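You operate a simulated robot arm through the tools that you are given. There is no shell and no other tool.

The job below is to be done with a simulated robot arm. You get a single attempt, and the scene is never put back.

## Task
Park the strapper: tension to LOW, power off, brake the coil, door shut.
Fine: power off before the door is opened. Where these are worked on the way, their far stop is far enough and under half their travel is too little: strapper door.
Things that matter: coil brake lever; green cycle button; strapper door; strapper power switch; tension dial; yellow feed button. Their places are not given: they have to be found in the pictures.

Only the result counts: the job must be done as asked and must still hold three seconds after the hand-in. Knocking over, shifting, dropping, spilling or breaking anything else fails it.

## Robot
A 7-joint arm with a two-finger parallel gripper, fixed in place. Base frame: the origin is on the floor under the middle of its stand, x ahead of it, y to its left, z up. Lengths are in cm, angles in degrees, forces in N, time in s.
With the tool pointing down near the work surface it reaches from about 30 to 84 cm from the base axis. Its first joint turns from -143.0 to 143.0 degrees. Payload 3 kg.
The TCP is the grasp point between the finger pads, 3 cm short of the fingertips. In the tool frame z runs along the fingers and y along their closing line. Largest opening 9.4 cm; finger width 2.8, thickness 1; the body of the gripper, 5 by 9.6 cm, starts 5.5 cm behind the TCP.
Orientation is that of the tool frame in the base frame, as a unit quaternion [w, x, y, z]. With the fingers straight down and closing along the base's y, the tool's x points along the base's -x, its y along +y and its z along -z.

## Interface
- The arm moves only by the tool move_arm. Its argument "moves" is text: rows parted by semicolons, each of 6 numbers parted by spaces: the shift along the tool's x, y, z in cm, then the turn, a rotation vector about the tool's x, y, z in degrees. In form: dx dy dz rx ry rz; .... A call has 1 to 20 rows; each row shifts and turns the commanded pose from where the row before left it, along the tool's axes as they then stand. "fingers" is the opening, from 0 (shut) to 1 (fully open), set as the call begins (left out, the last holds). Rows are played at 5 a second. More than 5 cm and 8.6 degrees between two rows, or a gripper value outside its range, and nothing of the call is played. A pose out of reach is approached as far as the arm can. The call stops where the force on the tool passes 90 N (or 10 N more than at its start, if that is more) or the arm is blocked; 0.2 s more then pass. Each finger travels about 7.2 cm/s and halts on what it meets, pressing with about 39 N; the grip force reading is that of the motor and also rises with nothing between the fingers. The clock runs only during rows and for 0.2 s after the last one: add rows that do not move to give the fingers time. The reply holds the time, the measured pose of the TCP, the force on the tool along the base axes, the opening and the grip force, in the units named above and with some noise, with the torque about the TCP (base axes, N m) and any sound that the robot's microphone picked up.
- Cameras (640 x 400 px; columns grow to the right, rows downward): "scene" is fixed at [39.97, -64.84, 102.91]; the picture's right is [1.00, 0.09, 0.00], its down [0.02, -0.21, -0.98] and it looks along [-0.09, 0.97, -0.22] (base axes); focal length 349 px, centre (320, 200). "wrist" rides on the gripper at [7.6, 1.4, -10.2] in the tool frame; the picture's right is [-0.18, 0.98, 0.00], its down [-0.75, -0.14, -0.64] and it looks along [-0.63, -0.12, 0.77] (tool axes); focal length 243 px, centre (320, 200).
- grab_frame(camera): a new picture of that camera. It takes no simulated time.
- probe_pixels(camera, pixels): for up to 12 pixels [column, row] of the newest picture of that camera ("zoom" is the newest enlarged one), the place [x, y, z] in the base frame of the surface seen there, good to about 0.2 cm. It takes no simulated time.
- zoom(camera, box): a new picture of the part [left, top, right, bottom] of that camera's present view, enlarged. It takes no simulated time.
- hand_in(): hands the job in; it is judged then, once.

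Unless the task says otherwise, let go and move clear before handing in.

The tools are called after "Call:" as a command line: name --argument value ..., lists and objects as JSON in quotes. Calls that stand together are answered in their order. move_arm: Moves the arm, as the interface text tells. Its arguments: {"type":"object","properties":{"moves":{"type":"string"},"fingers":{"type":"number"}},"required":["moves"]} The other tools are called the same way: grab_frame (camera) takes a picture; probe_pixels (camera, pixels) gives the place of the surface under pixels of a picture; zoom (camera, box) takes an enlarged picture of a part of a camera's view; hand_in () hands the job in.

At the start:

```text
clock: 0.0
tool_pos: [40.86, 44.47, 111.8]
tcp_rot: [0.0, 0.0, 1.0, 0.001]
ft_force: [0.1, -0.4, 0.1]
ft_torque: [0.0, 0.04, 0.03]
grip_width: 9.39
grasp_force: 0.1
```

scene: 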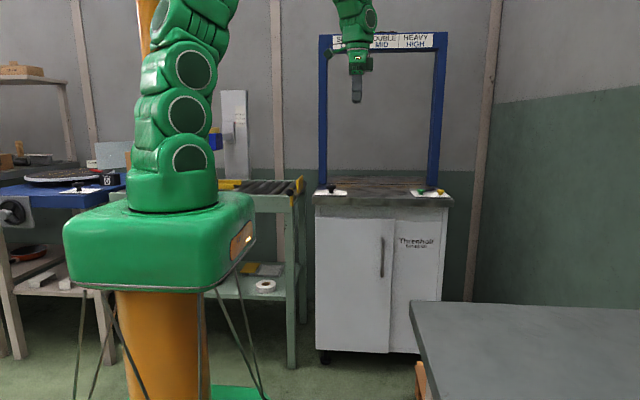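
wrist: 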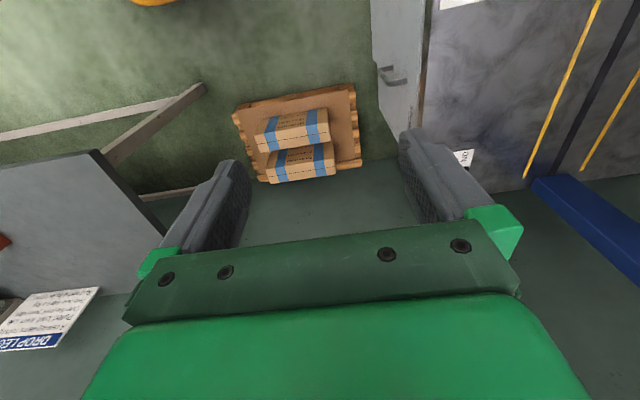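

The scene picture shows the strapper (blue arch, columns 320-450) with a white cabinet, a handle at about (382,257), and small controls on top near (332,190) and (430,192). I'll zoom in on those areas.

Call:
zoom --camera "scene" --box '[300, 20, 470, 126]'

Call:
zoom --camera "scene" --box '[300, 160, 470, 266]'

Call:
zoom --camera "scene" --box '[0, 130, 160, 230]'

Call:
zoom --camera "scene" --box '[300, 200, 470, 380]'

```text
3.76 times, centred on (385, 73) of scene
```

zoom: 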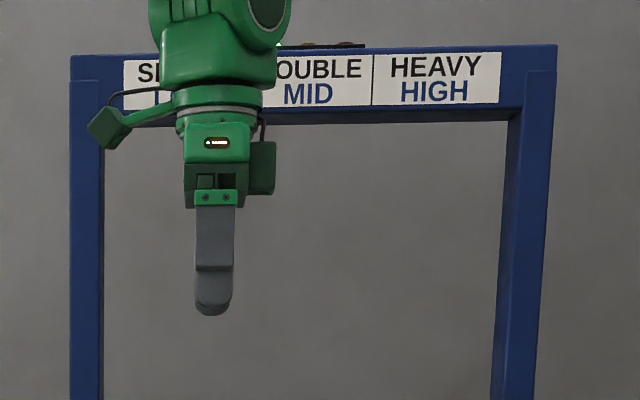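

```text
3.76 times, centred on (385, 213) of scene
```

zoom: 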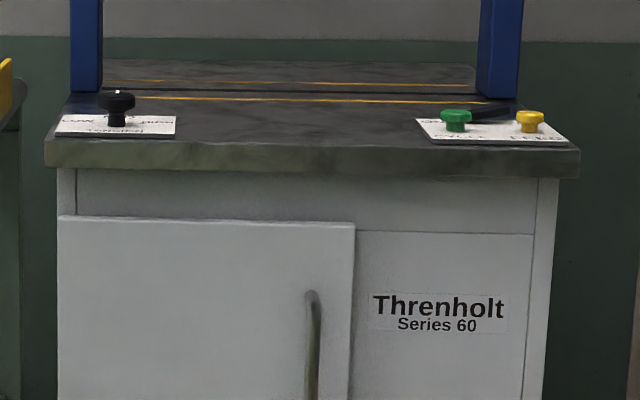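

```text
4.00 times, centred on (80, 180) of scene
```

zoom: 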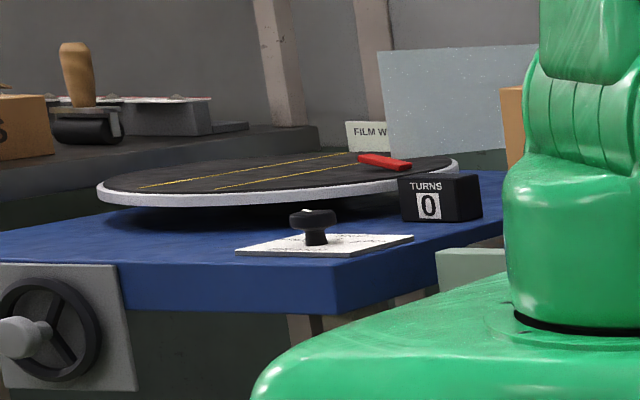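

```text
2.22 times, centred on (385, 290) of scene
```

zoom: 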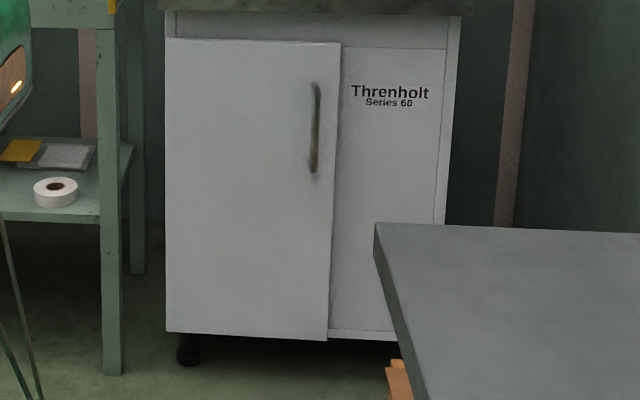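

The zoom shows the tension knob on the left plate, green and yellow buttons on the right plate with a dark thing behind, and a hinged door with its handle on the right. I'll probe their positions.

Call:
probe_pixels --camera "scene" --pixels '[[331, 186], [325, 194], [421, 190], [440, 191], [430, 188], [382, 240], [382, 275], [318, 220], [390, 222], [388, 350], [318, 348], [450, 205]]'

Call:
zoom --camera "scene" --box '[310, 175, 360, 206]'

Call:
zoom --camera "scene" --box '[404, 175, 460, 210]'

Call:
zoom --camera "wrist" --box '[360, 0, 640, 200]'

```text
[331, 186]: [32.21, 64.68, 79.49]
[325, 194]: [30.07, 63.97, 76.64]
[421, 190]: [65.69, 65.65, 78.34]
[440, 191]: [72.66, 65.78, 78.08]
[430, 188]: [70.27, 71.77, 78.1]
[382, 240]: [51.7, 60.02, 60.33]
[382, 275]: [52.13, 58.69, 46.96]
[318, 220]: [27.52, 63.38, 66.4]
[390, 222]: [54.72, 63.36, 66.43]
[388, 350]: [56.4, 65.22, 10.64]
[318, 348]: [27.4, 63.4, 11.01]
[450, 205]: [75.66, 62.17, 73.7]
```

```text
12.80 times, centred on (335, 190) of scene
```

zoom: 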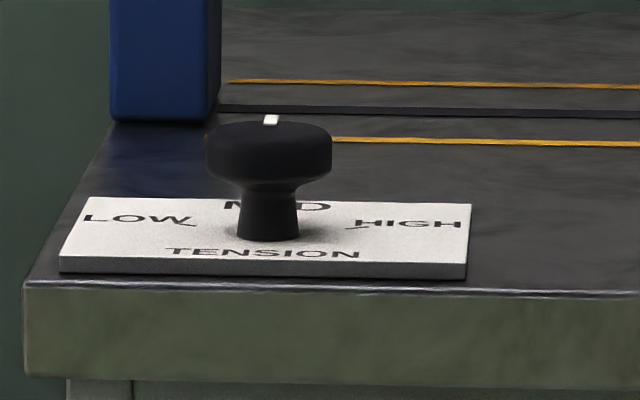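

```text
11.43 times, centred on (432, 192) of scene
```

zoom: 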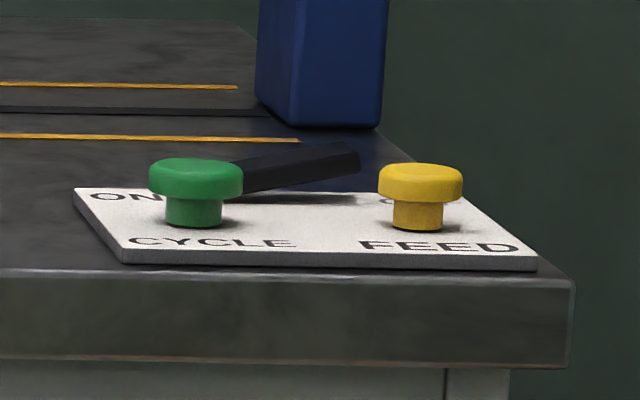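

```text
2.00 times, centred on (500, 100) of wrist
```

zoom: 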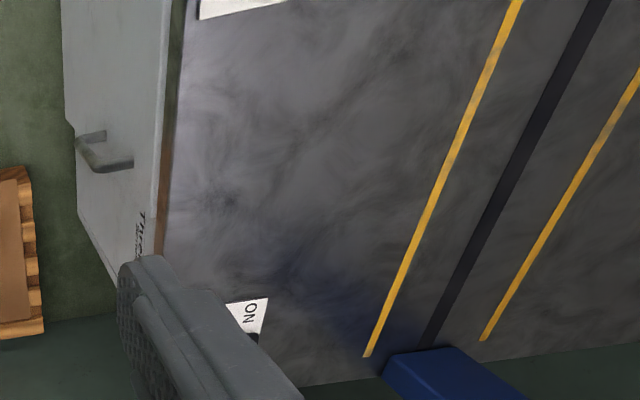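

The power lever is the dark bar behind the buttons near (70,71.5,78), the dial is near (32,65,79), and the handle is near (52,59.5,47-65). I'll rotate the tool so the wrist camera looks toward the machine (+y).

Call:
move_arm --moves "0 0 0 0 0 -8.2; 0 0 0 0 0 -8.2; 0 0 0 0 0 -8.2; 0 0 0 0 0 -8.2; 0 0 0 0 0 -8.2; 0 0 0 0 0 -8.2; 0 0 0 0 0 -8.2; 0 0 0 0 0 -8.2; 0 0 0 0 0 -8.2; 0 0 0 0 0 -8.2; 0 0 0 0 0 -8"

Call:
grab_frame --camera "wrist"

Call:
grab_frame --camera "scene"

```text
clock: 2.4
tool_pos: [40.95, 44.48, 111.83]
tcp_rot: [0.0, 0.707, -0.707, 0.0]
ft_force: [0.3, 0.4, -0.3]
ft_torque: [0.0, -0.02, 0.0]
grip_width: 9.41
grasp_force: 0.0
```

```text
taken
```

wrist: 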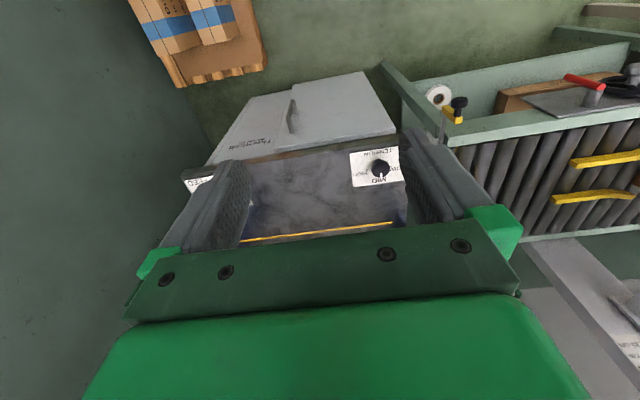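

```text
taken
```

scene: 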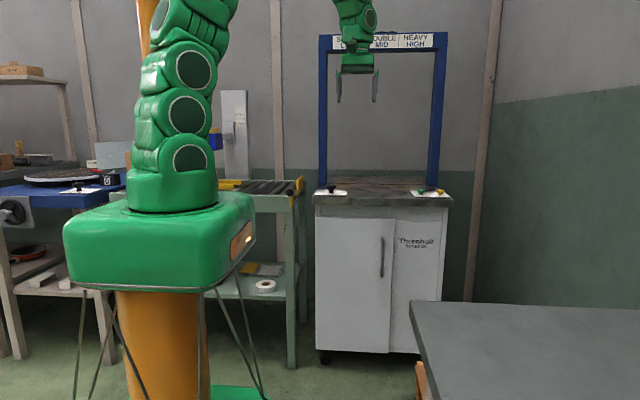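

The rotation worked and the camera now looks onto the machine; the dial is at (380,168). I'll zoom on the dial and then move for a view of the power switch.

Call:
zoom --camera "wrist" --box '[330, 130, 430, 192]'

Call:
move_arm --moves "0 -5 0 0 0 0; 0 -5 0 0 0 0; 0 -5 0 0 0 0; 0 -5 0 0 0 0"

Call:
grab_frame --camera "wrist"

```text
6.40 times, centred on (380, 161) of wrist
```

zoom: 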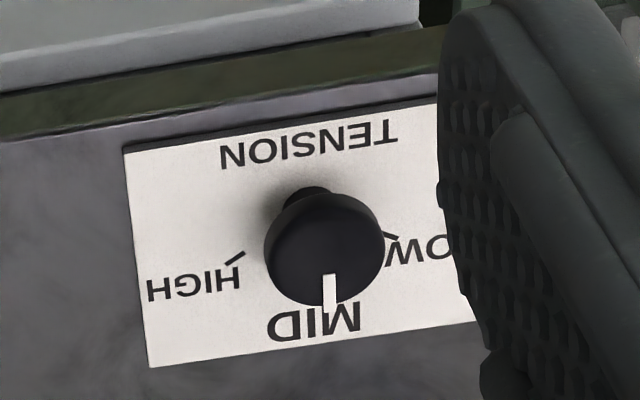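

```text
clock: 3.4
tool_pos: [60.95, 44.24, 111.81]
tcp_rot: [0.001, -0.707, 0.707, 0.001]
ft_force: [-0.3, -0.3, -0.9]
ft_torque: [-0.01, 0.0, 0.02]
grip_width: 9.4
grasp_force: 0.1
```

```text
taken
```

wrist: 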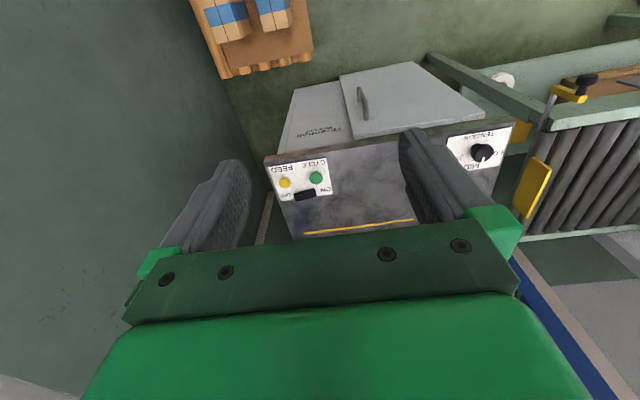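

The switch is now seen at about (304,195) beside the green and yellow buttons. I'll zoom and probe.

Call:
zoom --camera "wrist" --box '[260, 155, 340, 205]'

Call:
probe_pixels --camera "wrist" --pixels '[[316, 177], [285, 183], [296, 198], [304, 195], [313, 192], [482, 153], [484, 158], [478, 163], [466, 157], [296, 166], [325, 180]]'

Call:
zoom --camera "wrist" --box '[440, 110, 540, 172]'

```text
8.00 times, centred on (300, 180) of wrist
```

zoom: 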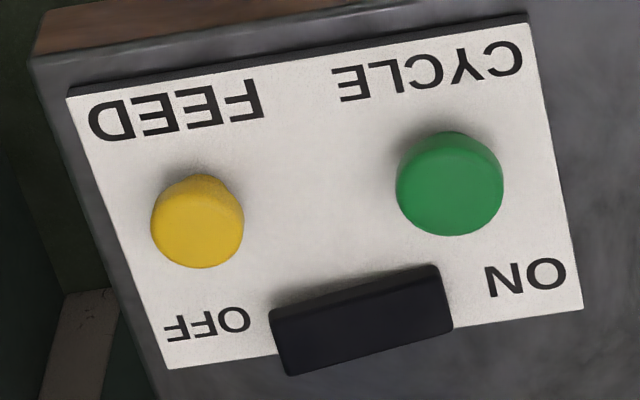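

```text
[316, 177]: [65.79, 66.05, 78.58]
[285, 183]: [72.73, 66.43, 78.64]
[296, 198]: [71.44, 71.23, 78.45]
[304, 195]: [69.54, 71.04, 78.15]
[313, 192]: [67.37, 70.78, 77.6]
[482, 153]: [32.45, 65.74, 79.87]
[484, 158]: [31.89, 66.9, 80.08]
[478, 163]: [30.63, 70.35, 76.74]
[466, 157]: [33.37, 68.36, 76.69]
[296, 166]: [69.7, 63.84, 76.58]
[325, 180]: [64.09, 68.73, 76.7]
```

```text
6.40 times, centred on (490, 141) of wrist
```

zoom: 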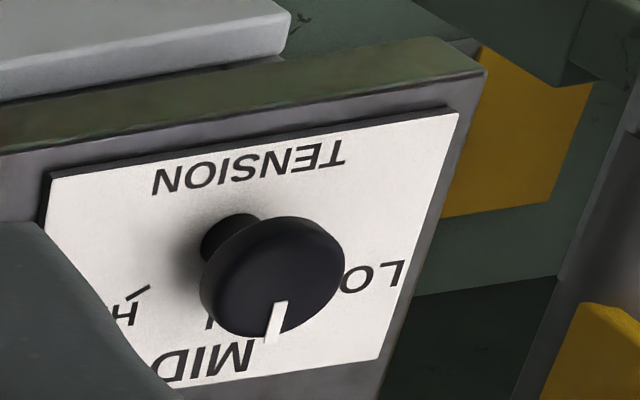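

The rocker's OFF end is raised at about (71.5,71.2,78.5), so it must be pressed down there. First I'll measure dial ticks, the post and other nearby geometry.

Call:
zoom --camera "wrist" --box '[440, 110, 540, 172]'

Call:
probe_pixels --camera "zoom" --pixels '[[128, 300], [357, 278], [385, 272], [215, 372], [275, 320], [270, 270], [210, 275], [335, 260], [280, 225], [245, 165], [225, 235]]'

Call:
zoom --camera "scene" --box '[310, 175, 360, 206]'

```text
6.40 times, centred on (490, 141) of wrist
```

zoom: 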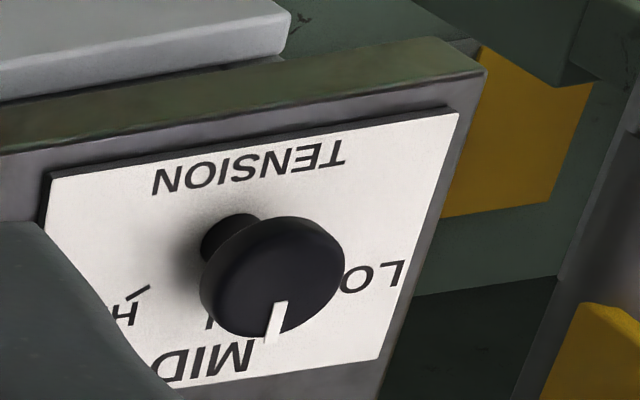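

```text
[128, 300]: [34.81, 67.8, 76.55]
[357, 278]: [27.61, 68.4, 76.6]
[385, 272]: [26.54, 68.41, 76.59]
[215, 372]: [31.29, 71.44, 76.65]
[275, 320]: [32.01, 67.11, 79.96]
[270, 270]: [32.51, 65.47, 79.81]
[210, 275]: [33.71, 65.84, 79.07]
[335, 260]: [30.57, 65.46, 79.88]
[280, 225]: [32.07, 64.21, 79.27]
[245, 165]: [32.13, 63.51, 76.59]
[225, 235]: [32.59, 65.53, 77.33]
```

```text
12.80 times, centred on (335, 190) of scene
```

zoom: 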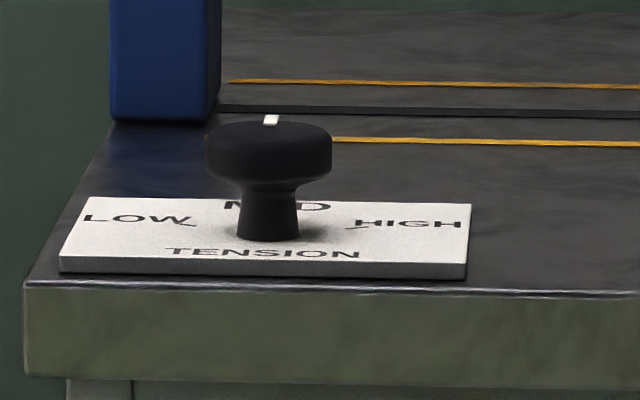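

Call:
probe_pixels --camera "zoom" --pixels '[[120, 115], [165, 115], [205, 115], [215, 105], [165, 40], [215, 20], [195, 224], [357, 227], [270, 120], [215, 150], [325, 150], [270, 240]]'

Call:
probe_pixels --camera "scene" --pixels '[[322, 50], [330, 36], [440, 40], [435, 180], [430, 183], [385, 36], [442, 185]]'

```text
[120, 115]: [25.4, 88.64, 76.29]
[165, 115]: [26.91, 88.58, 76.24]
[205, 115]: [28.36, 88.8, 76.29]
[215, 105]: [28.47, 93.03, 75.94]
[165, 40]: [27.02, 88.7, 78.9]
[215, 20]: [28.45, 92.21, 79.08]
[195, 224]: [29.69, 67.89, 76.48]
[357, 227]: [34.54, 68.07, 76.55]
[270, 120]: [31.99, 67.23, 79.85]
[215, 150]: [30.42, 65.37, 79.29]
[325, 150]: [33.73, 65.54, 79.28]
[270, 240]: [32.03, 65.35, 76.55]
```

```text
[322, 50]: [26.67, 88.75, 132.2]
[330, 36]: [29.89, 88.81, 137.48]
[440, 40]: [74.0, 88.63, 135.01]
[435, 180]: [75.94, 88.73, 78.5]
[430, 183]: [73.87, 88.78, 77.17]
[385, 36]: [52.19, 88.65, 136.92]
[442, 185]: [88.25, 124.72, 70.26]
```

The post stands back at y=88.6, so it's clear of the dial; the dial centre is near (32.07,66.0) and its LOW tick is about 50° left of MID. I'll move above the dial, turning the tool by +30°.

Call:
move_arm --moves "-2.42 3.21 2.2 0 0 0; -2.42 3.21 2.2 0 0 0; -2.42 3.21 2.2 0 0 0; -2.42 3.21 2.2 0 0 0; -2.42 3.21 2.2 0 0 0; -2.42 3.21 2.2 0 0 0; -2.42 3.21 2.2 0 0 0; -2.42 3.21 2.2 0 0 0; -2.42 3.21 2.2 0 0 0; 0 0 0 0 0 7.5; 0 0 0 0 0 7.5; 0 0 0 0 0 7.5; 0 0 0 0 0 7.5" --fingers 1

Call:
grab_frame --camera "wrist"

Call:
grab_frame --camera "scene"

```text
clock: 6.2
tool_pos: [31.88, 66.09, 92.0]
tcp_rot: [0.0, -0.5, 0.866, 0.0]
ft_force: [0.0, -0.8, 1.2]
ft_torque: [0.02, 0.0, -0.01]
grip_width: 9.42
grasp_force: 0.0
```

```text
taken
```

wrist: 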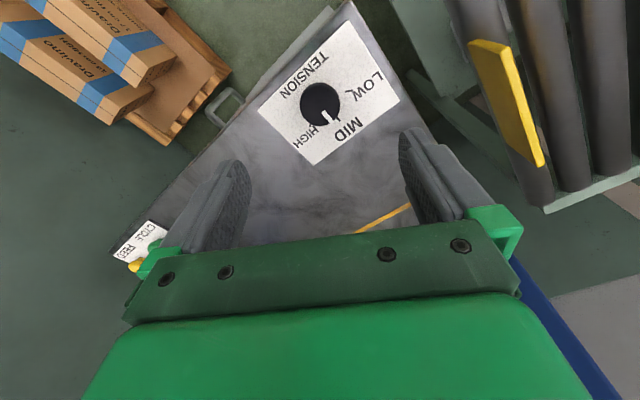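

```text
taken
```

scene: 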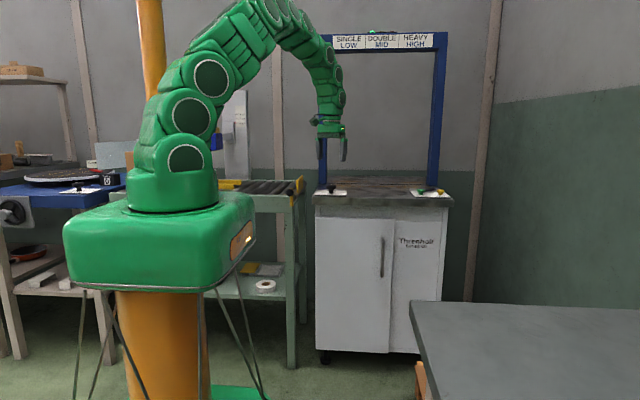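

The knob is seen at (319,103) in the wrist picture. I'll probe its outline for the exact centre before descending.

Call:
zoom --camera "wrist" --box '[270, 70, 370, 132]'

Call:
probe_pixels --camera "wrist" --pixels '[[303, 103], [336, 103], [319, 86], [319, 118], [319, 103], [330, 116]]'

```text
6.40 times, centred on (320, 101) of wrist
```

zoom: 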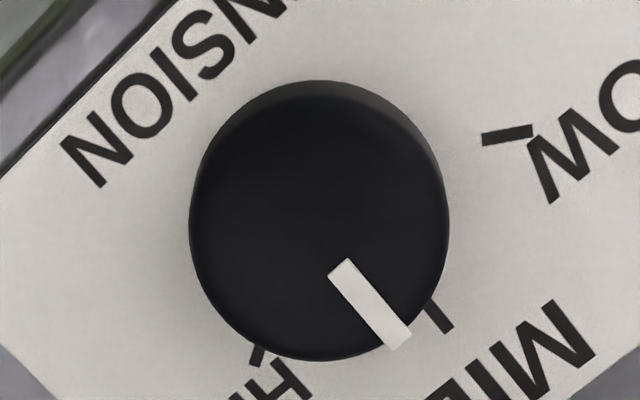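

```text
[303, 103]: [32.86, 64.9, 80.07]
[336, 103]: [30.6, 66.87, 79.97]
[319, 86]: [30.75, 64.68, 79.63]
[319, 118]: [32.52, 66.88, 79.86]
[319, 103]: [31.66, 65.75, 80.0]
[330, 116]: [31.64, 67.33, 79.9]
```

The knob centre is about (31.85,65.95), right under the TCP. I'll descend 11.7 cm with the fingers open.

Call:
move_arm --moves "0 0 3 0 0 0; 0 0 3 0 0 0; 0 0 3 0 0 0; 0 0 1.5 0 0 0; 0 0 1.2 0 0 0; 0 0 0 0 0 0"

Call:
grab_frame --camera "wrist"

Call:
zoom --camera "scene" --box '[300, 140, 380, 190]'

```text
clock: 7.6
tool_pos: [32.01, 66.37, 80.51]
tcp_rot: [0.0, -0.5, 0.866, 0.0]
ft_force: [-0.4, 0.7, -0.1]
ft_torque: [-0.01, 0.01, 0.04]
grip_width: 9.38
grasp_force: 0.1
```

```text
taken
```

wrist: 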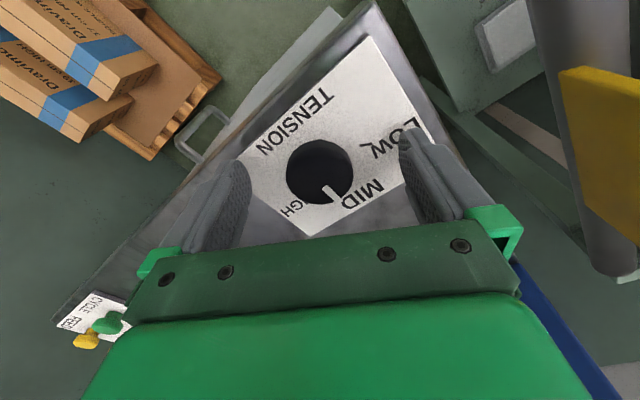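

```text
8.00 times, centred on (340, 165) of scene
```

zoom: 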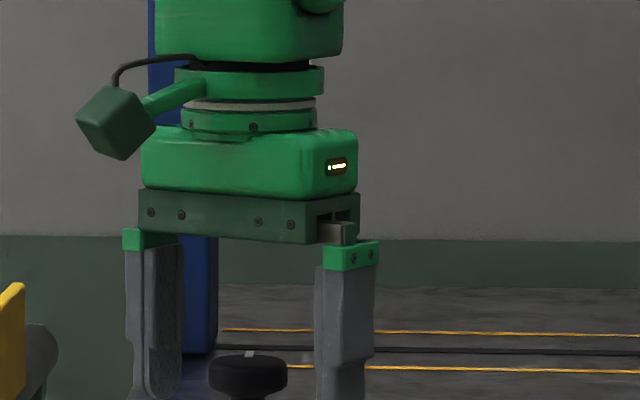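

The fingers straddle the knob, so I'll close them on it.

Call:
move_arm --moves "0 0 0.3 0 0 0; 0 0 0 0 0 0; 0 0 0 0 0 0; 0 0 0 0 0 0" --fingers 0

Call:
grab_frame --camera "wrist"

```text
clock: 8.6
tool_pos: [32.06, 66.23, 80.12]
tcp_rot: [0.0, -0.501, 0.866, 0.0]
ft_force: [4.1, -1.5, -1.6]
ft_torque: [-0.02, -0.1, 0.0]
grip_width: 3.72
grasp_force: 44.8
```

```text
taken
```

wrist: 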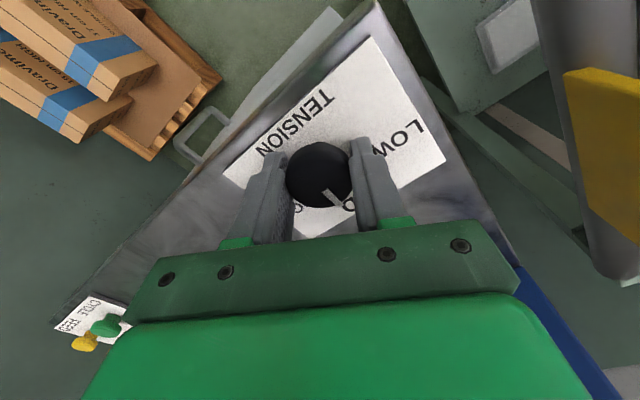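

The knob is gripped (width 3.72, force 45 N). I'll turn by -50° about the tool z, which is toward LOW.

Call:
move_arm --moves "0 0 0 0 0 -6; 0 0 0 0 0 -6; 0 0 0 0 0 -6; 0 0 0 0 0 -6; 0 0 0 0 0 -6; 0 0 0 0 0 -6; 0 0 0 0 0 -6; 0 0 0 0 0 -6; 0 0 0 0 0 -2; 0 0 0 0 0 0"

Call:
grab_frame --camera "wrist"

Call:
zoom --camera "wrist" --box '[260, 120, 380, 195]'

```text
clock: 10.8
tool_pos: [31.95, 66.19, 80.11]
tcp_rot: [0.0, 0.819, -0.574, 0.0]
ft_force: [11.1, -5.9, 2.2]
ft_torque: [-0.4, -0.39, -0.02]
grip_width: 3.73
grasp_force: 44.9
```

```text
taken
```

wrist: 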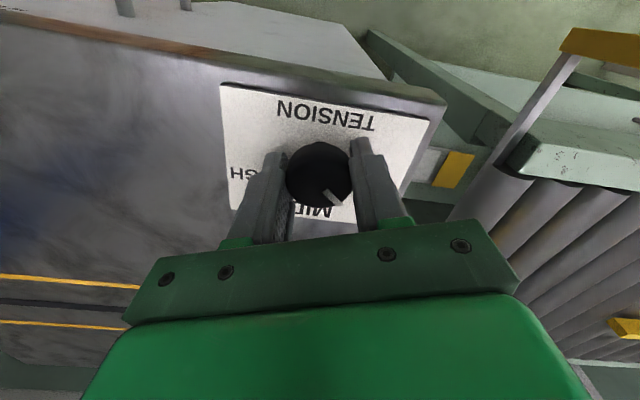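

```text
5.33 times, centred on (320, 158) of wrist
```

zoom: 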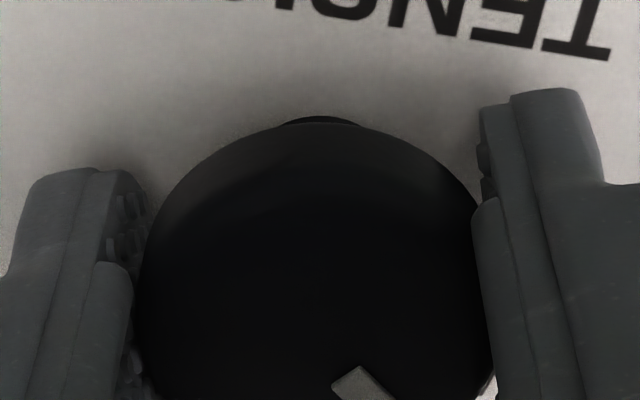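

The pointer turned together with the gripper. I'll open the fingers, rise, and check the dial.

Call:
move_arm --moves "0 0 0 0 0 0; 0 0 0 0 0 0; 0 0 0 0 0 0; 0 0 -3 0 0 0; 0 0 -4 0 0 0; 0 0 -4 0 0 0" --fingers 1

Call:
grab_frame --camera "wrist"

Call:
zoom --camera "wrist" --box '[270, 70, 370, 132]'

```text
clock: 12.2
tool_pos: [31.95, 66.28, 91.1]
tcp_rot: [0.0, 0.819, -0.574, 0.001]
ft_force: [-0.1, -1.5, -0.4]
ft_torque: [0.03, -0.04, 0.06]
grip_width: 9.38
grasp_force: 0.1
```

```text
taken
```

wrist: 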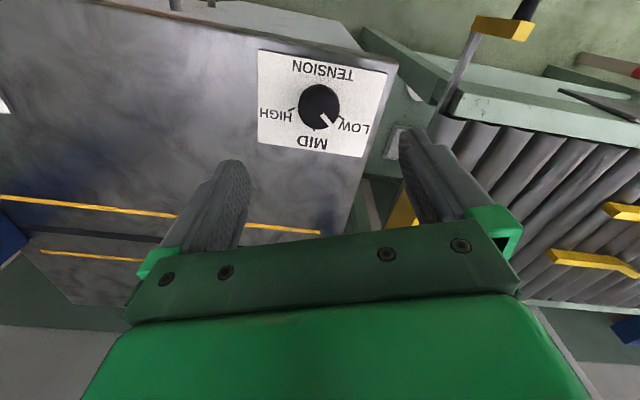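

```text
6.40 times, centred on (320, 101) of wrist
```

zoom: 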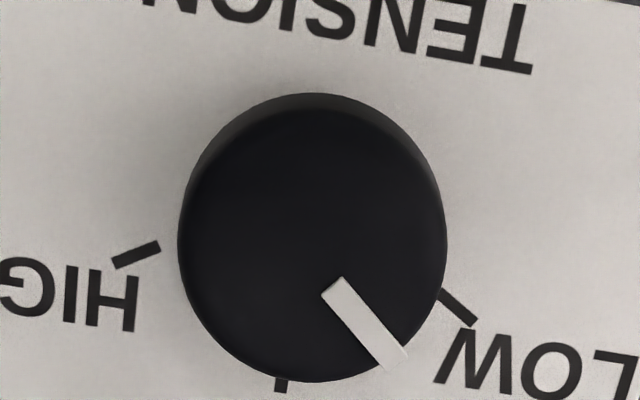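

The pointer appears a few degrees short of the LOW tick. I'll probe pointer and tick ends to measure.

Call:
probe_pixels --camera "zoom" --pixels '[[334, 286], [394, 358], [443, 293], [472, 320], [157, 246], [116, 264], [281, 390], [180, 240], [445, 240], [312, 110], [320, 375]]'

Call:
zoom --camera "scene" --box '[310, 175, 360, 206]'

```text
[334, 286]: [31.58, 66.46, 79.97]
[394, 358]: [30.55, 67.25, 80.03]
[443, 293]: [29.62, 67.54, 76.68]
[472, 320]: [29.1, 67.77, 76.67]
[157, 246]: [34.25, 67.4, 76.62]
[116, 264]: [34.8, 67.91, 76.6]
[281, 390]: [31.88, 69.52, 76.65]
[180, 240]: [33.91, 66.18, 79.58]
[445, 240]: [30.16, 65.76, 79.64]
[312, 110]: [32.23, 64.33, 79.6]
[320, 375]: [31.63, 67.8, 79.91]
```

```text
12.80 times, centred on (335, 190) of scene
```

zoom: 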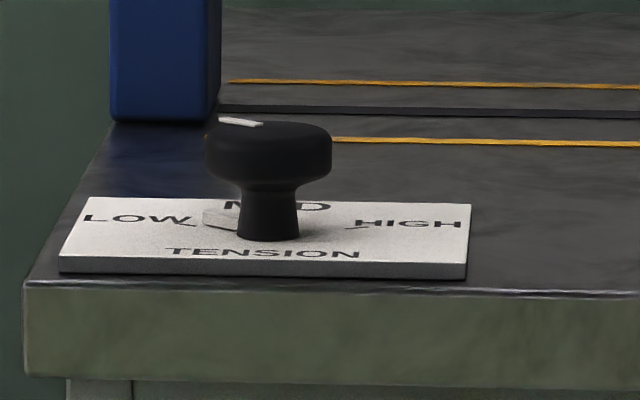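

The pointer is at about 50° from MID while the LOW tick is about 58°. I'll regrip and turn 8° more.

Call:
move_arm --moves "0 0 4 0 0 0; 0 0 4 0 0 0; 0 0 2.9 0 0 0; 0 0 0 0 0 0" --fingers 1

Call:
move_arm --moves "0 0 0 0 0 0; 0 0 0 0 0 0; 0 0 0 0 0 0; 0 0 0 0 0 0; 0 0 0 0 0 -4; 0 0 0 0 0 -4; 0 0 0 0 0 0; 0 0 0 0 0 0" --fingers 0

```text
clock: 13.2
tool_pos: [31.96, 66.27, 80.33]
tcp_rot: [0.0, 0.819, -0.573, -0.001]
ft_force: [-0.4, -0.2, -0.8]
ft_torque: [0.0, 0.0, -0.01]
grip_width: 9.41
grasp_force: 0.0
```

```text
clock: 15.0
tool_pos: [32.04, 66.22, 80.21]
tcp_rot: [0.0, 0.858, -0.514, 0.0]
ft_force: [6.0, -1.1, 13.4]
ft_torque: [0.1, -0.14, -0.03]
grip_width: 3.72
grasp_force: 44.3
```

The turn went without hitting a stop. I'll release, rise and check again.

Call:
move_arm --moves "0 0 0 0 0 0; 0 0 0 0 0 0; 0 0 0 0 0 0; 0 0 -3 0 0 0; 0 0 -4 0 0 0; 0 0 -4 0 0 0" --fingers 1

Call:
grab_frame --camera "wrist"

Call:
zoom --camera "wrist" --box '[270, 70, 370, 132]'

Call:
probe_pixels --camera "zoom" --pixels '[[334, 286], [394, 358], [443, 293], [472, 320]]'

```text
clock: 16.4
tool_pos: [32.03, 66.19, 91.2]
tcp_rot: [0.0, 0.857, -0.515, 0.0]
ft_force: [-0.1, -0.5, 0.4]
ft_torque: [0.0, 0.0, 0.02]
grip_width: 9.4
grasp_force: 0.0
```

```text
taken
```

wrist: 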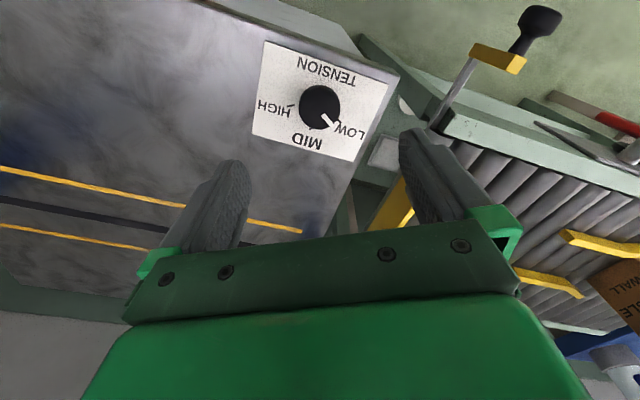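

```text
6.40 times, centred on (320, 101) of wrist
```

zoom: 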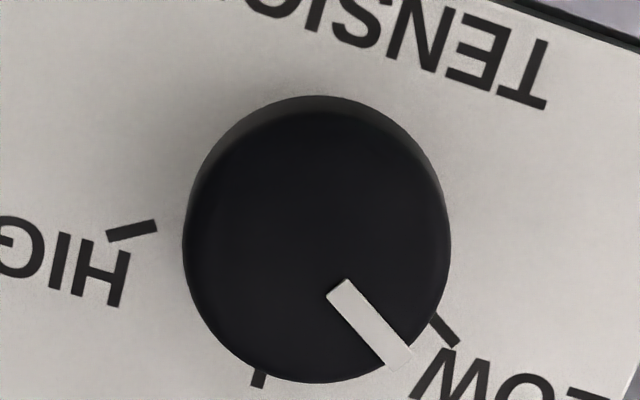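

```text
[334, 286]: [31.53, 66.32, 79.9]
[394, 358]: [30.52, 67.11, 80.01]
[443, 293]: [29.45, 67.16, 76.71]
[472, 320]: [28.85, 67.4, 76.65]
```

The pointer now looks parallel to the LOW tick. I'll probe once more for precise angles.

Call:
probe_pixels --camera "zoom" --pixels '[[338, 290], [367, 323], [398, 358], [432, 317], [445, 332], [457, 345], [112, 236], [132, 231], [153, 226], [185, 245], [449, 245]]'

Call:
zoom --camera "scene" --box '[310, 175, 360, 206]'

```text
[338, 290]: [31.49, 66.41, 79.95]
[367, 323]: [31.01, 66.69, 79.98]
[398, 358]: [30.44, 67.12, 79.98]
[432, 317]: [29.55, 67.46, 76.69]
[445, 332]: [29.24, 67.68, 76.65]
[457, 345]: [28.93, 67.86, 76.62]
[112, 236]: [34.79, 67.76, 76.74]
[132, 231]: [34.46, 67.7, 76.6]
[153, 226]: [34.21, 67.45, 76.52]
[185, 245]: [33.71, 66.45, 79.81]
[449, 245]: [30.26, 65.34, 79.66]
```

```text
12.80 times, centred on (335, 190) of scene
```

zoom: 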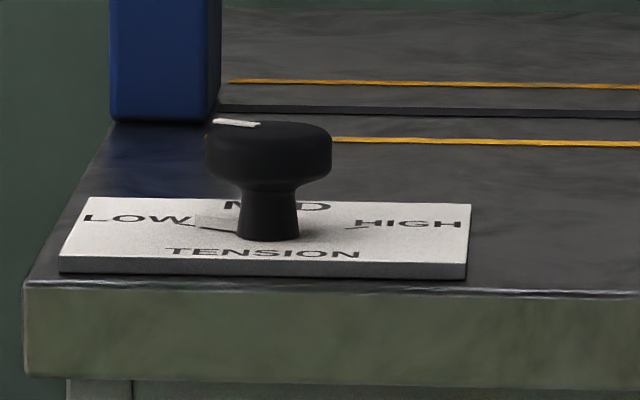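

The pointer direction (146°) matches the LOW tick (147°), so the dial is done. Next I'll retreat upward and rotate the tool so the camera ends on the outer side for the tilted reach to the power switch.

Call:
move_arm --moves "0 0 -4 0 0 0; 3.62 -1.85 -2 0 0 0; 3.62 -1.85 -2 0 0 0; 3.62 -1.85 -2 0 0 0; 3.62 -1.85 -2 0 0 0; 3.62 -1.85 -2 0 0 0; 3.62 -1.85 -2 0 0 0; 0 0 0 0 0 8.4; 0 0 0 0 0 8.4; 0 0 0 0 0 8.4; 0 0 0 0 0 8.4; 0 0 0 0 0 8.4; 0 0 0 0 0 8.4; 0 0 0 0 0 8.4; 0 0 0 0 0 8.4; 0 0 0 0 0 8.4; 0 0 0 0 0 8.4; 0 0 0 0 0 8.4; 0 0 0 0 0 8.4; 0 0 0 0 0 8.4" --fingers 0

Call:
move_arm --moves "0 0 0 0 0 8.4; 0 0 0 0 0 8.4; 0 0 0 0 0 8.4; 0 0 0 0 0 8.4; 0 0 0 0 0 8.4; 0 0 0 0 0 8.4; 0 0 0 0 0 8.4; 0 0 0 0 0 8.4; 0 0 0 0 0 8.4; 0 0 0 0 0 8.4; 0 0 0 0 0 8.4; 0 0 0 0 0 8.4; 0 0 0 0 0 8.4; 0 0 0 0 0 8.4; 0 0 0 0 0 8.4; 0 0 0 0 0 8.4; 0 0 0 0 0 9.4"

```text
clock: 20.6
tool_pos: [51.89, 52.26, 107.23]
tcp_rot: [0.0, -0.076, 0.997, 0.001]
ft_force: [-0.5, -0.6, 0.1]
ft_torque: [0.04, -0.01, -0.04]
grip_width: 0.0
grasp_force: 33.0
```

```text
refused: row 17 steps farther than a row can; nothing moved
```

Call:
move_arm --moves "0 0 0 0 0 8.4; 0 0 0 0 0 8.4; 0 0 0 0 0 8.4; 0 0 0 0 0 8.4; 0 0 0 0 0 8.4; 0 0 0 0 0 8.4; 0 0 0 0 0 8.4; 0 0 0 0 0 8.4; 0 0 0 0 0 8.4; 0 0 0 0 0 8.4; 0 0 0 0 0 8.4; 0 0 0 0 0 8.4; 0 0 0 0 0 8.4; 0 0 0 0 0 8.4; 0 0 0 0 0 8.4; 0 0 0 0 0 8.4; 0 0 0 0 0 8.4; 0 0 0 0 0 0"

Call:
grab_frame --camera "wrist"

Call:
grab_frame --camera "scene"

```text
clock: 24.4
tool_pos: [51.88, 52.37, 107.07]
tcp_rot: [0.0, 0.889, 0.457, 0.0]
ft_force: [0.9, 1.1, 0.1]
ft_torque: [0.02, -0.02, 0.02]
grip_width: 0.0
grasp_force: 32.7
out of reach, approached as far as the arm can: row 17
```

```text
taken
```

wrist: 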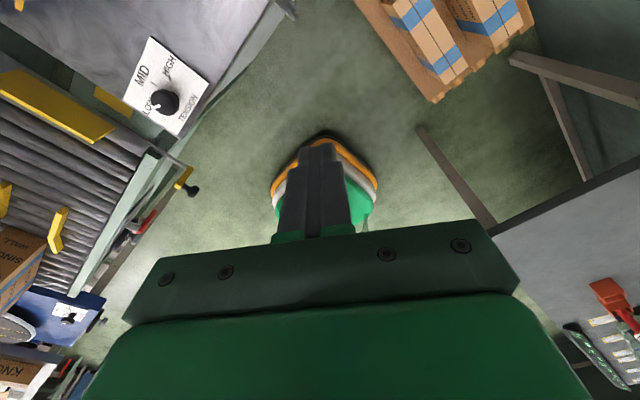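

```text
taken
```

scene: 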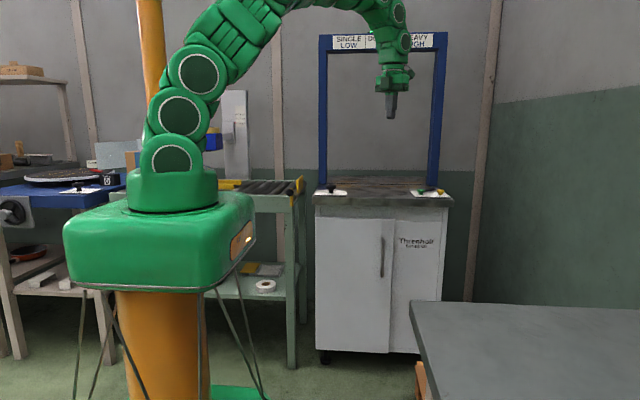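

The joint limit stops the tool at azimuth 54°, so the camera-up pose isn't available there. I'll turn back about 170° to have the camera on the inner side, which is mid-range.

Call:
move_arm --moves "0 0 0 0 0 -8.5; 0 0 0 0 0 -8.5; 0 0 0 0 0 -8.5; 0 0 0 0 0 -8.5; 0 0 0 0 0 -8.5; 0 0 0 0 0 -8.5; 0 0 0 0 0 -8.5; 0 0 0 0 0 -8.5; 0 0 0 0 0 -8.5; 0 0 0 0 0 -8.5; 0 0 0 0 0 -8.5; 0 0 0 0 0 -8.5; 0 0 0 0 0 -8.5; 0 0 0 0 0 -8.5; 0 0 0 0 0 -8.5; 0 0 0 0 0 -8.5; 0 0 0 0 0 -8.5; 0 0 0 0 0 -8.5; 0 0 0 0 0 -8.5; 0 0 0 0 0 -8.5"

```text
clock: 28.6
tool_pos: [52.05, 52.28, 107.15]
tcp_rot: [-0.001, -0.379, 0.925, 0.0]
ft_force: [-0.1, 0.2, 0.1]
ft_torque: [-0.02, -0.02, 0.02]
grip_width: 0.0
grasp_force: 32.8
```

Now tilt the tool outward by 45° (ry negative) and look at the switch.

Call:
move_arm --moves "0 0 0 0 -7.5 0; 0 0 0 0 -7.5 0; 0 0 0 0 -7.5 0; 0 0 0 0 -7.5 0; 0 0 0 0 -7.5 0; 0 0 0 0 -7.5 0; 0 0 0 0 0 0"

Call:
grab_frame --camera "wrist"

Call:
grab_frame --camera "scene"

```text
clock: 30.2
tool_pos: [51.92, 52.32, 107.19]
tcp_rot: [0.355, -0.349, 0.855, 0.145]
ft_force: [-0.6, 0.7, 0.4]
ft_torque: [0.03, 0.03, -0.01]
grip_width: 0.0
grasp_force: 32.7
```

```text
taken
```

wrist: 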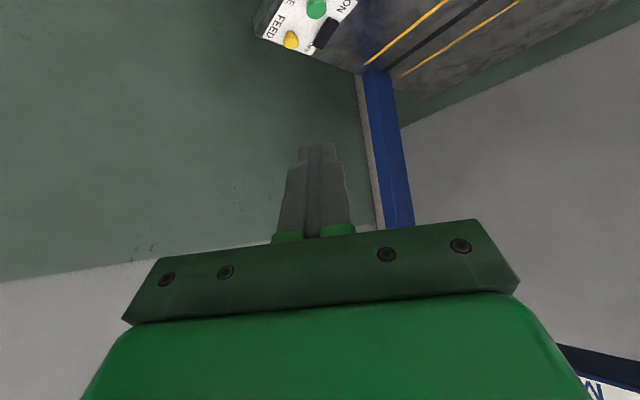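

```text
taken
```

scene: 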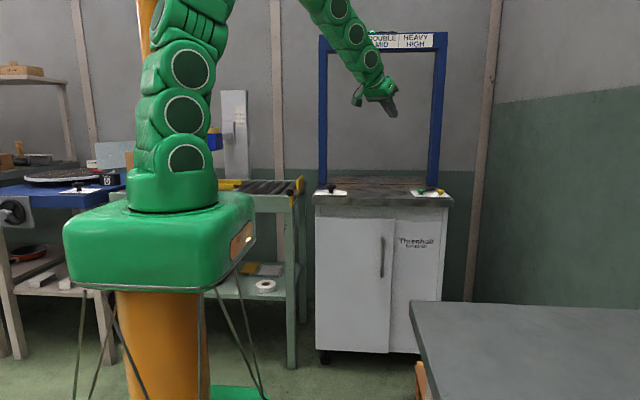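

The switch is visible at the top (327,32). I'll zoom and probe its corners.

Call:
zoom --camera "wrist" --box '[260, 0, 380, 75]'

Call:
probe_pixels --camera "wrist" --pixels '[[316, 9], [291, 40], [334, 19], [320, 43], [327, 32]]'

```text
5.33 times, centred on (320, 38) of wrist
```

zoom: 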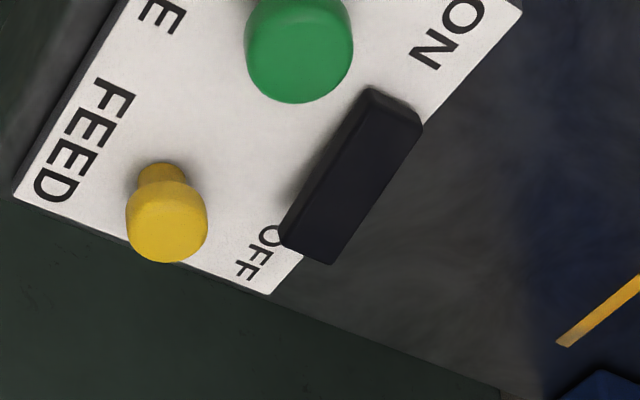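

```text
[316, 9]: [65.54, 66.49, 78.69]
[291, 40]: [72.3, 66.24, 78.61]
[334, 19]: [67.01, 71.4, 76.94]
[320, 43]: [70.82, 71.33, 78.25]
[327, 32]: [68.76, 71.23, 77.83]
```

Call:
probe_pixels --camera "zoom" --pixels '[[287, 240], [330, 260], [310, 235], [345, 215], [312, 195], [380, 105], [415, 130], [365, 100], [370, 160], [325, 200]]'

```text
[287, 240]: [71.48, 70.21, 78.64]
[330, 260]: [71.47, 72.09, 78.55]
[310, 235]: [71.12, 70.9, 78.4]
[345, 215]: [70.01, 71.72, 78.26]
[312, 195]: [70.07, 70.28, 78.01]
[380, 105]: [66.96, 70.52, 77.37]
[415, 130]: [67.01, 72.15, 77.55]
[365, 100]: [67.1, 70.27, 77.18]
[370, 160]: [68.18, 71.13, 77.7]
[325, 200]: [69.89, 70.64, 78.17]
```

The rocker spans x 66.9–71.7, y 70.2–72.1 with its OFF end raised to z 78.6. I'll advance to hover about 3 cm above the OFF end.

Call:
move_arm --moves "-0.26 0 4.29 0 0 0; -0.26 0 4.29 0 0 0; -0.26 0 4.29 0 0 0; -0.26 0 4.29 0 0 0; -0.26 0 4.29 0 0 0; -0.26 0 4.29 0 0 0"

Call:
grab_frame --camera "wrist"

Call:
grab_frame --camera "scene"

```text
clock: 31.6
tool_pos: [65.88, 65.81, 89.89]
tcp_rot: [0.353, -0.35, 0.855, 0.145]
ft_force: [-0.7, 0.4, 0.6]
ft_torque: [0.01, -0.02, -0.01]
grip_width: 0.0
grasp_force: 32.7
```

```text
taken
```

wrist: 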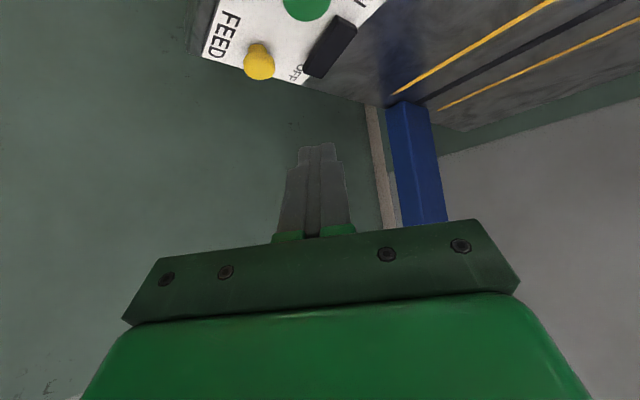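

```text
taken
```

scene: 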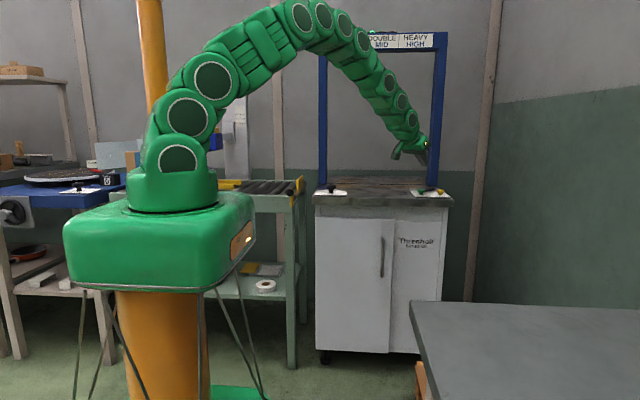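

The arm has reach in hand. I'll go the last 8 cm to the hover point.

Call:
move_arm --moves "-0.28 0.05 4.17 0 0 0; -0.28 0.05 4.17 0 0 0; 0 0 0 0 0 0"

Call:
grab_frame --camera "wrist"

Call:
zoom --camera "scene" --box '[390, 140, 470, 190]'

Call:
zoom --camera "scene" --box '[404, 165, 460, 200]'

```text
clock: 32.4
tool_pos: [70.3, 70.3, 84.52]
tcp_rot: [0.354, -0.349, 0.855, 0.145]
ft_force: [-0.2, -0.2, 0.1]
ft_torque: [0.01, 0.0, -0.03]
grip_width: 0.01
grasp_force: 33.0
```

```text
taken
```

wrist: 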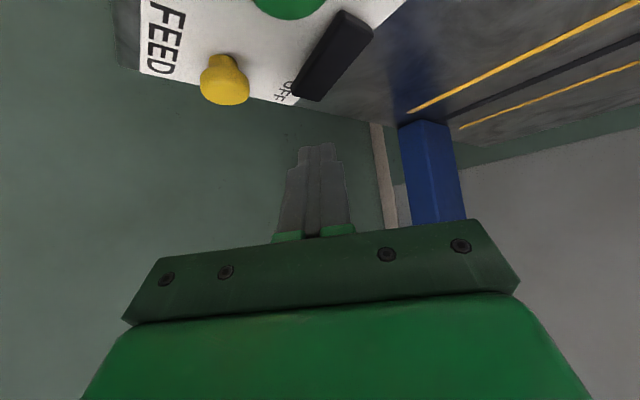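

```text
8.00 times, centred on (430, 165) of scene
```

zoom: 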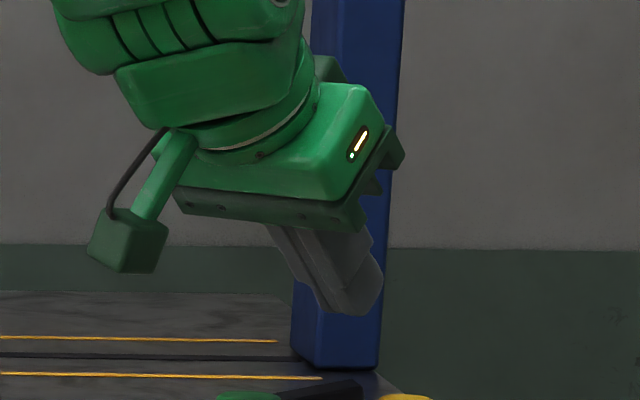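

```text
11.43 times, centred on (432, 182) of scene
```

zoom: 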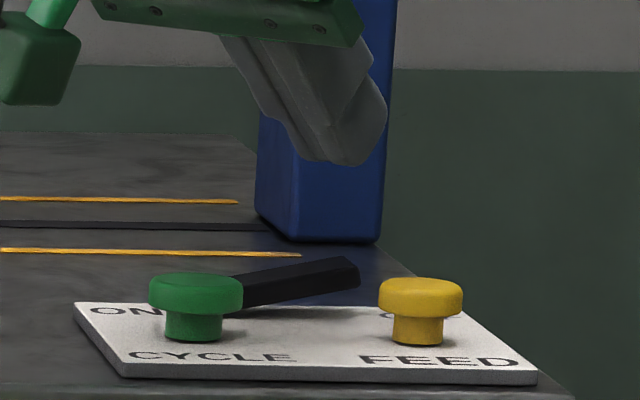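

The fingertips hover over the rocker. I'll probe the lowest tip point to check alignment before pressing.

Call:
probe_pixels --camera "zoom" --pixels '[[345, 160], [310, 150], [370, 150], [330, 155], [352, 262], [350, 285]]'

Call:
probe_pixels --camera "wrist" --pixels '[[318, 148], [306, 150], [330, 150], [299, 92], [315, 96]]'

```text
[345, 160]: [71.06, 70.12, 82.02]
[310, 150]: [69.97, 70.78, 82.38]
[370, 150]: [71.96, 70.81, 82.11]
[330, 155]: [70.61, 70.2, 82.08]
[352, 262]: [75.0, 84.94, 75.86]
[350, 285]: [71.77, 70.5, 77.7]
```

```text
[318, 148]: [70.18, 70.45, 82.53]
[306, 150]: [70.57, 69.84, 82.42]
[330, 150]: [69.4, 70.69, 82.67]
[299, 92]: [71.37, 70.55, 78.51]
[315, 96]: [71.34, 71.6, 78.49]
```

The tip bottom is at about (71.0,70.7,82). I'll descend straight down gradually to press the OFF end.

Call:
move_arm --moves "1.06 0 1.06 0 0 0; 1.06 0 1.06 0 0 0; 0.28 0 0.28 0 0 0; 0.18 0 0.18 0 0 0; 0.18 0 0.18 0 0 0; 0.14 0 0.14 0 0 0; 0.14 0 0.14 0 0 0; 0.14 0 0.14 0 0 0; 0 0 0 0 0 0"

Call:
grab_frame --camera "wrist"

Call:
zoom --camera "scene" --box '[404, 165, 460, 200]'

```text
clock: 34.4
tool_pos: [70.29, 70.25, 80.81]
tcp_rot: [0.359, -0.349, 0.853, 0.148]
ft_force: [0.4, -4.3, 81.6]
ft_torque: [0.87, -0.43, -0.04]
grip_width: 0.0
grasp_force: 33.4
```

```text
taken
```

wrist: 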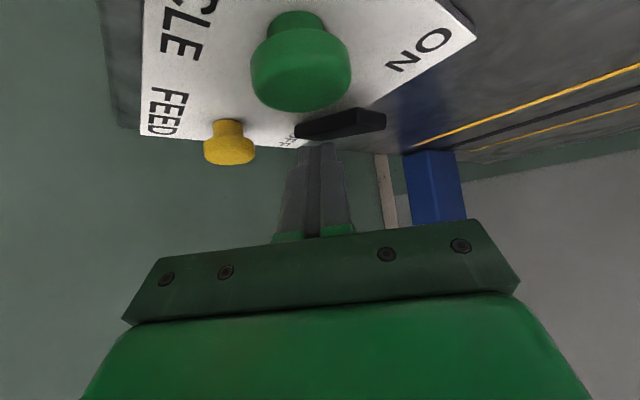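

```text
11.43 times, centred on (432, 182) of scene
```

zoom: 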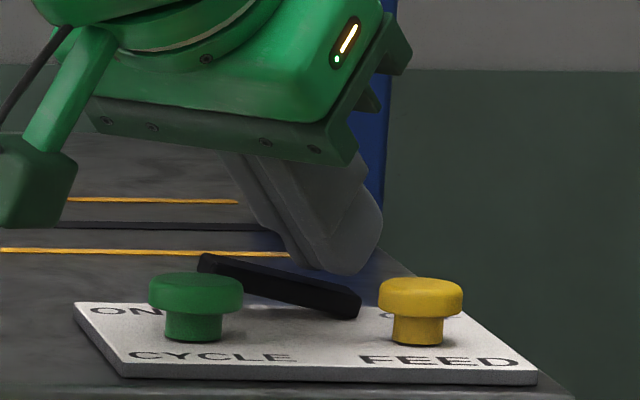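

The rocker has flipped: its ON end is now raised and the OFF end down. I'll lift straight up and check it stays.

Call:
move_arm --moves "-0.7 0 -0.7 0 0 0; -1.4 0 -1.4 0 0 0; -1.4 0 -1.4 0 0 0; -1.4 0 -1.4 0 0 0; 0 0 -4.5 0 0 0; 0 0 -4.5 0 0 0; 0 0 -4.5 0 0 0; 0 0 -4.5 0 0 0"

Call:
grab_frame --camera "wrist"

Call:
zoom --camera "scene" --box '[404, 165, 460, 200]'

```text
clock: 36.2
tool_pos: [60.93, 61.24, 99.71]
tcp_rot: [0.353, -0.349, 0.856, 0.143]
ft_force: [0.6, 0.0, 0.0]
ft_torque: [0.02, 0.02, -0.03]
grip_width: 0.02
grasp_force: 33.0
```

```text
taken
```

wrist: 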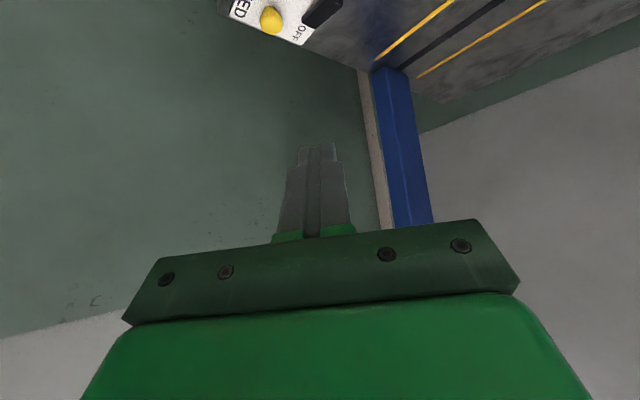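

```text
11.43 times, centred on (432, 182) of scene
```

zoom: 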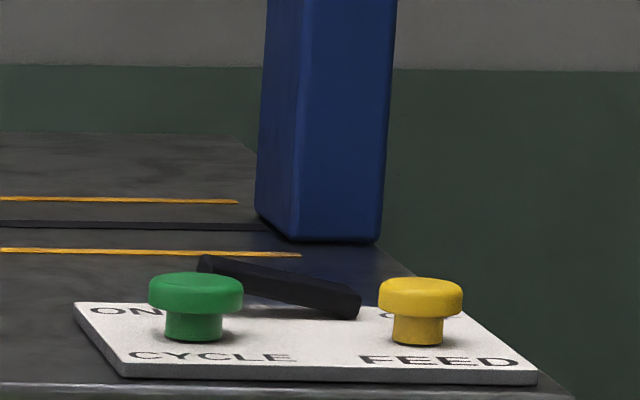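

The switch stays OFF. Next is the door: I'll examine the handle geometry.

Call:
zoom --camera "scene" --box '[350, 225, 414, 290]'

Call:
grab_frame --camera "scene"

```text
6.15 times, centred on (382, 258) of scene
```

zoom: 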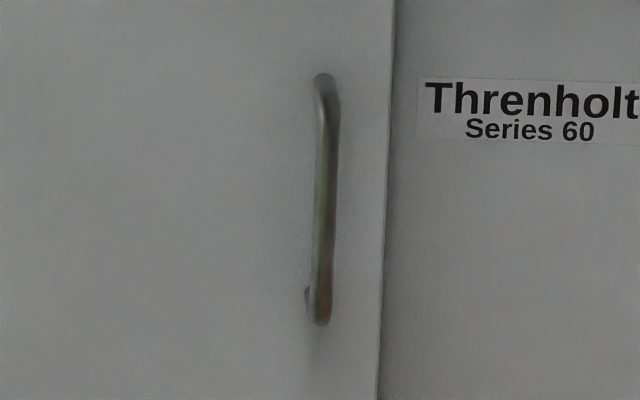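

```text
taken
```

scene: 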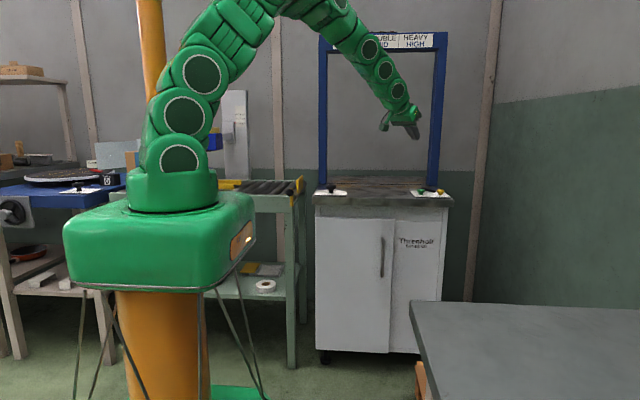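

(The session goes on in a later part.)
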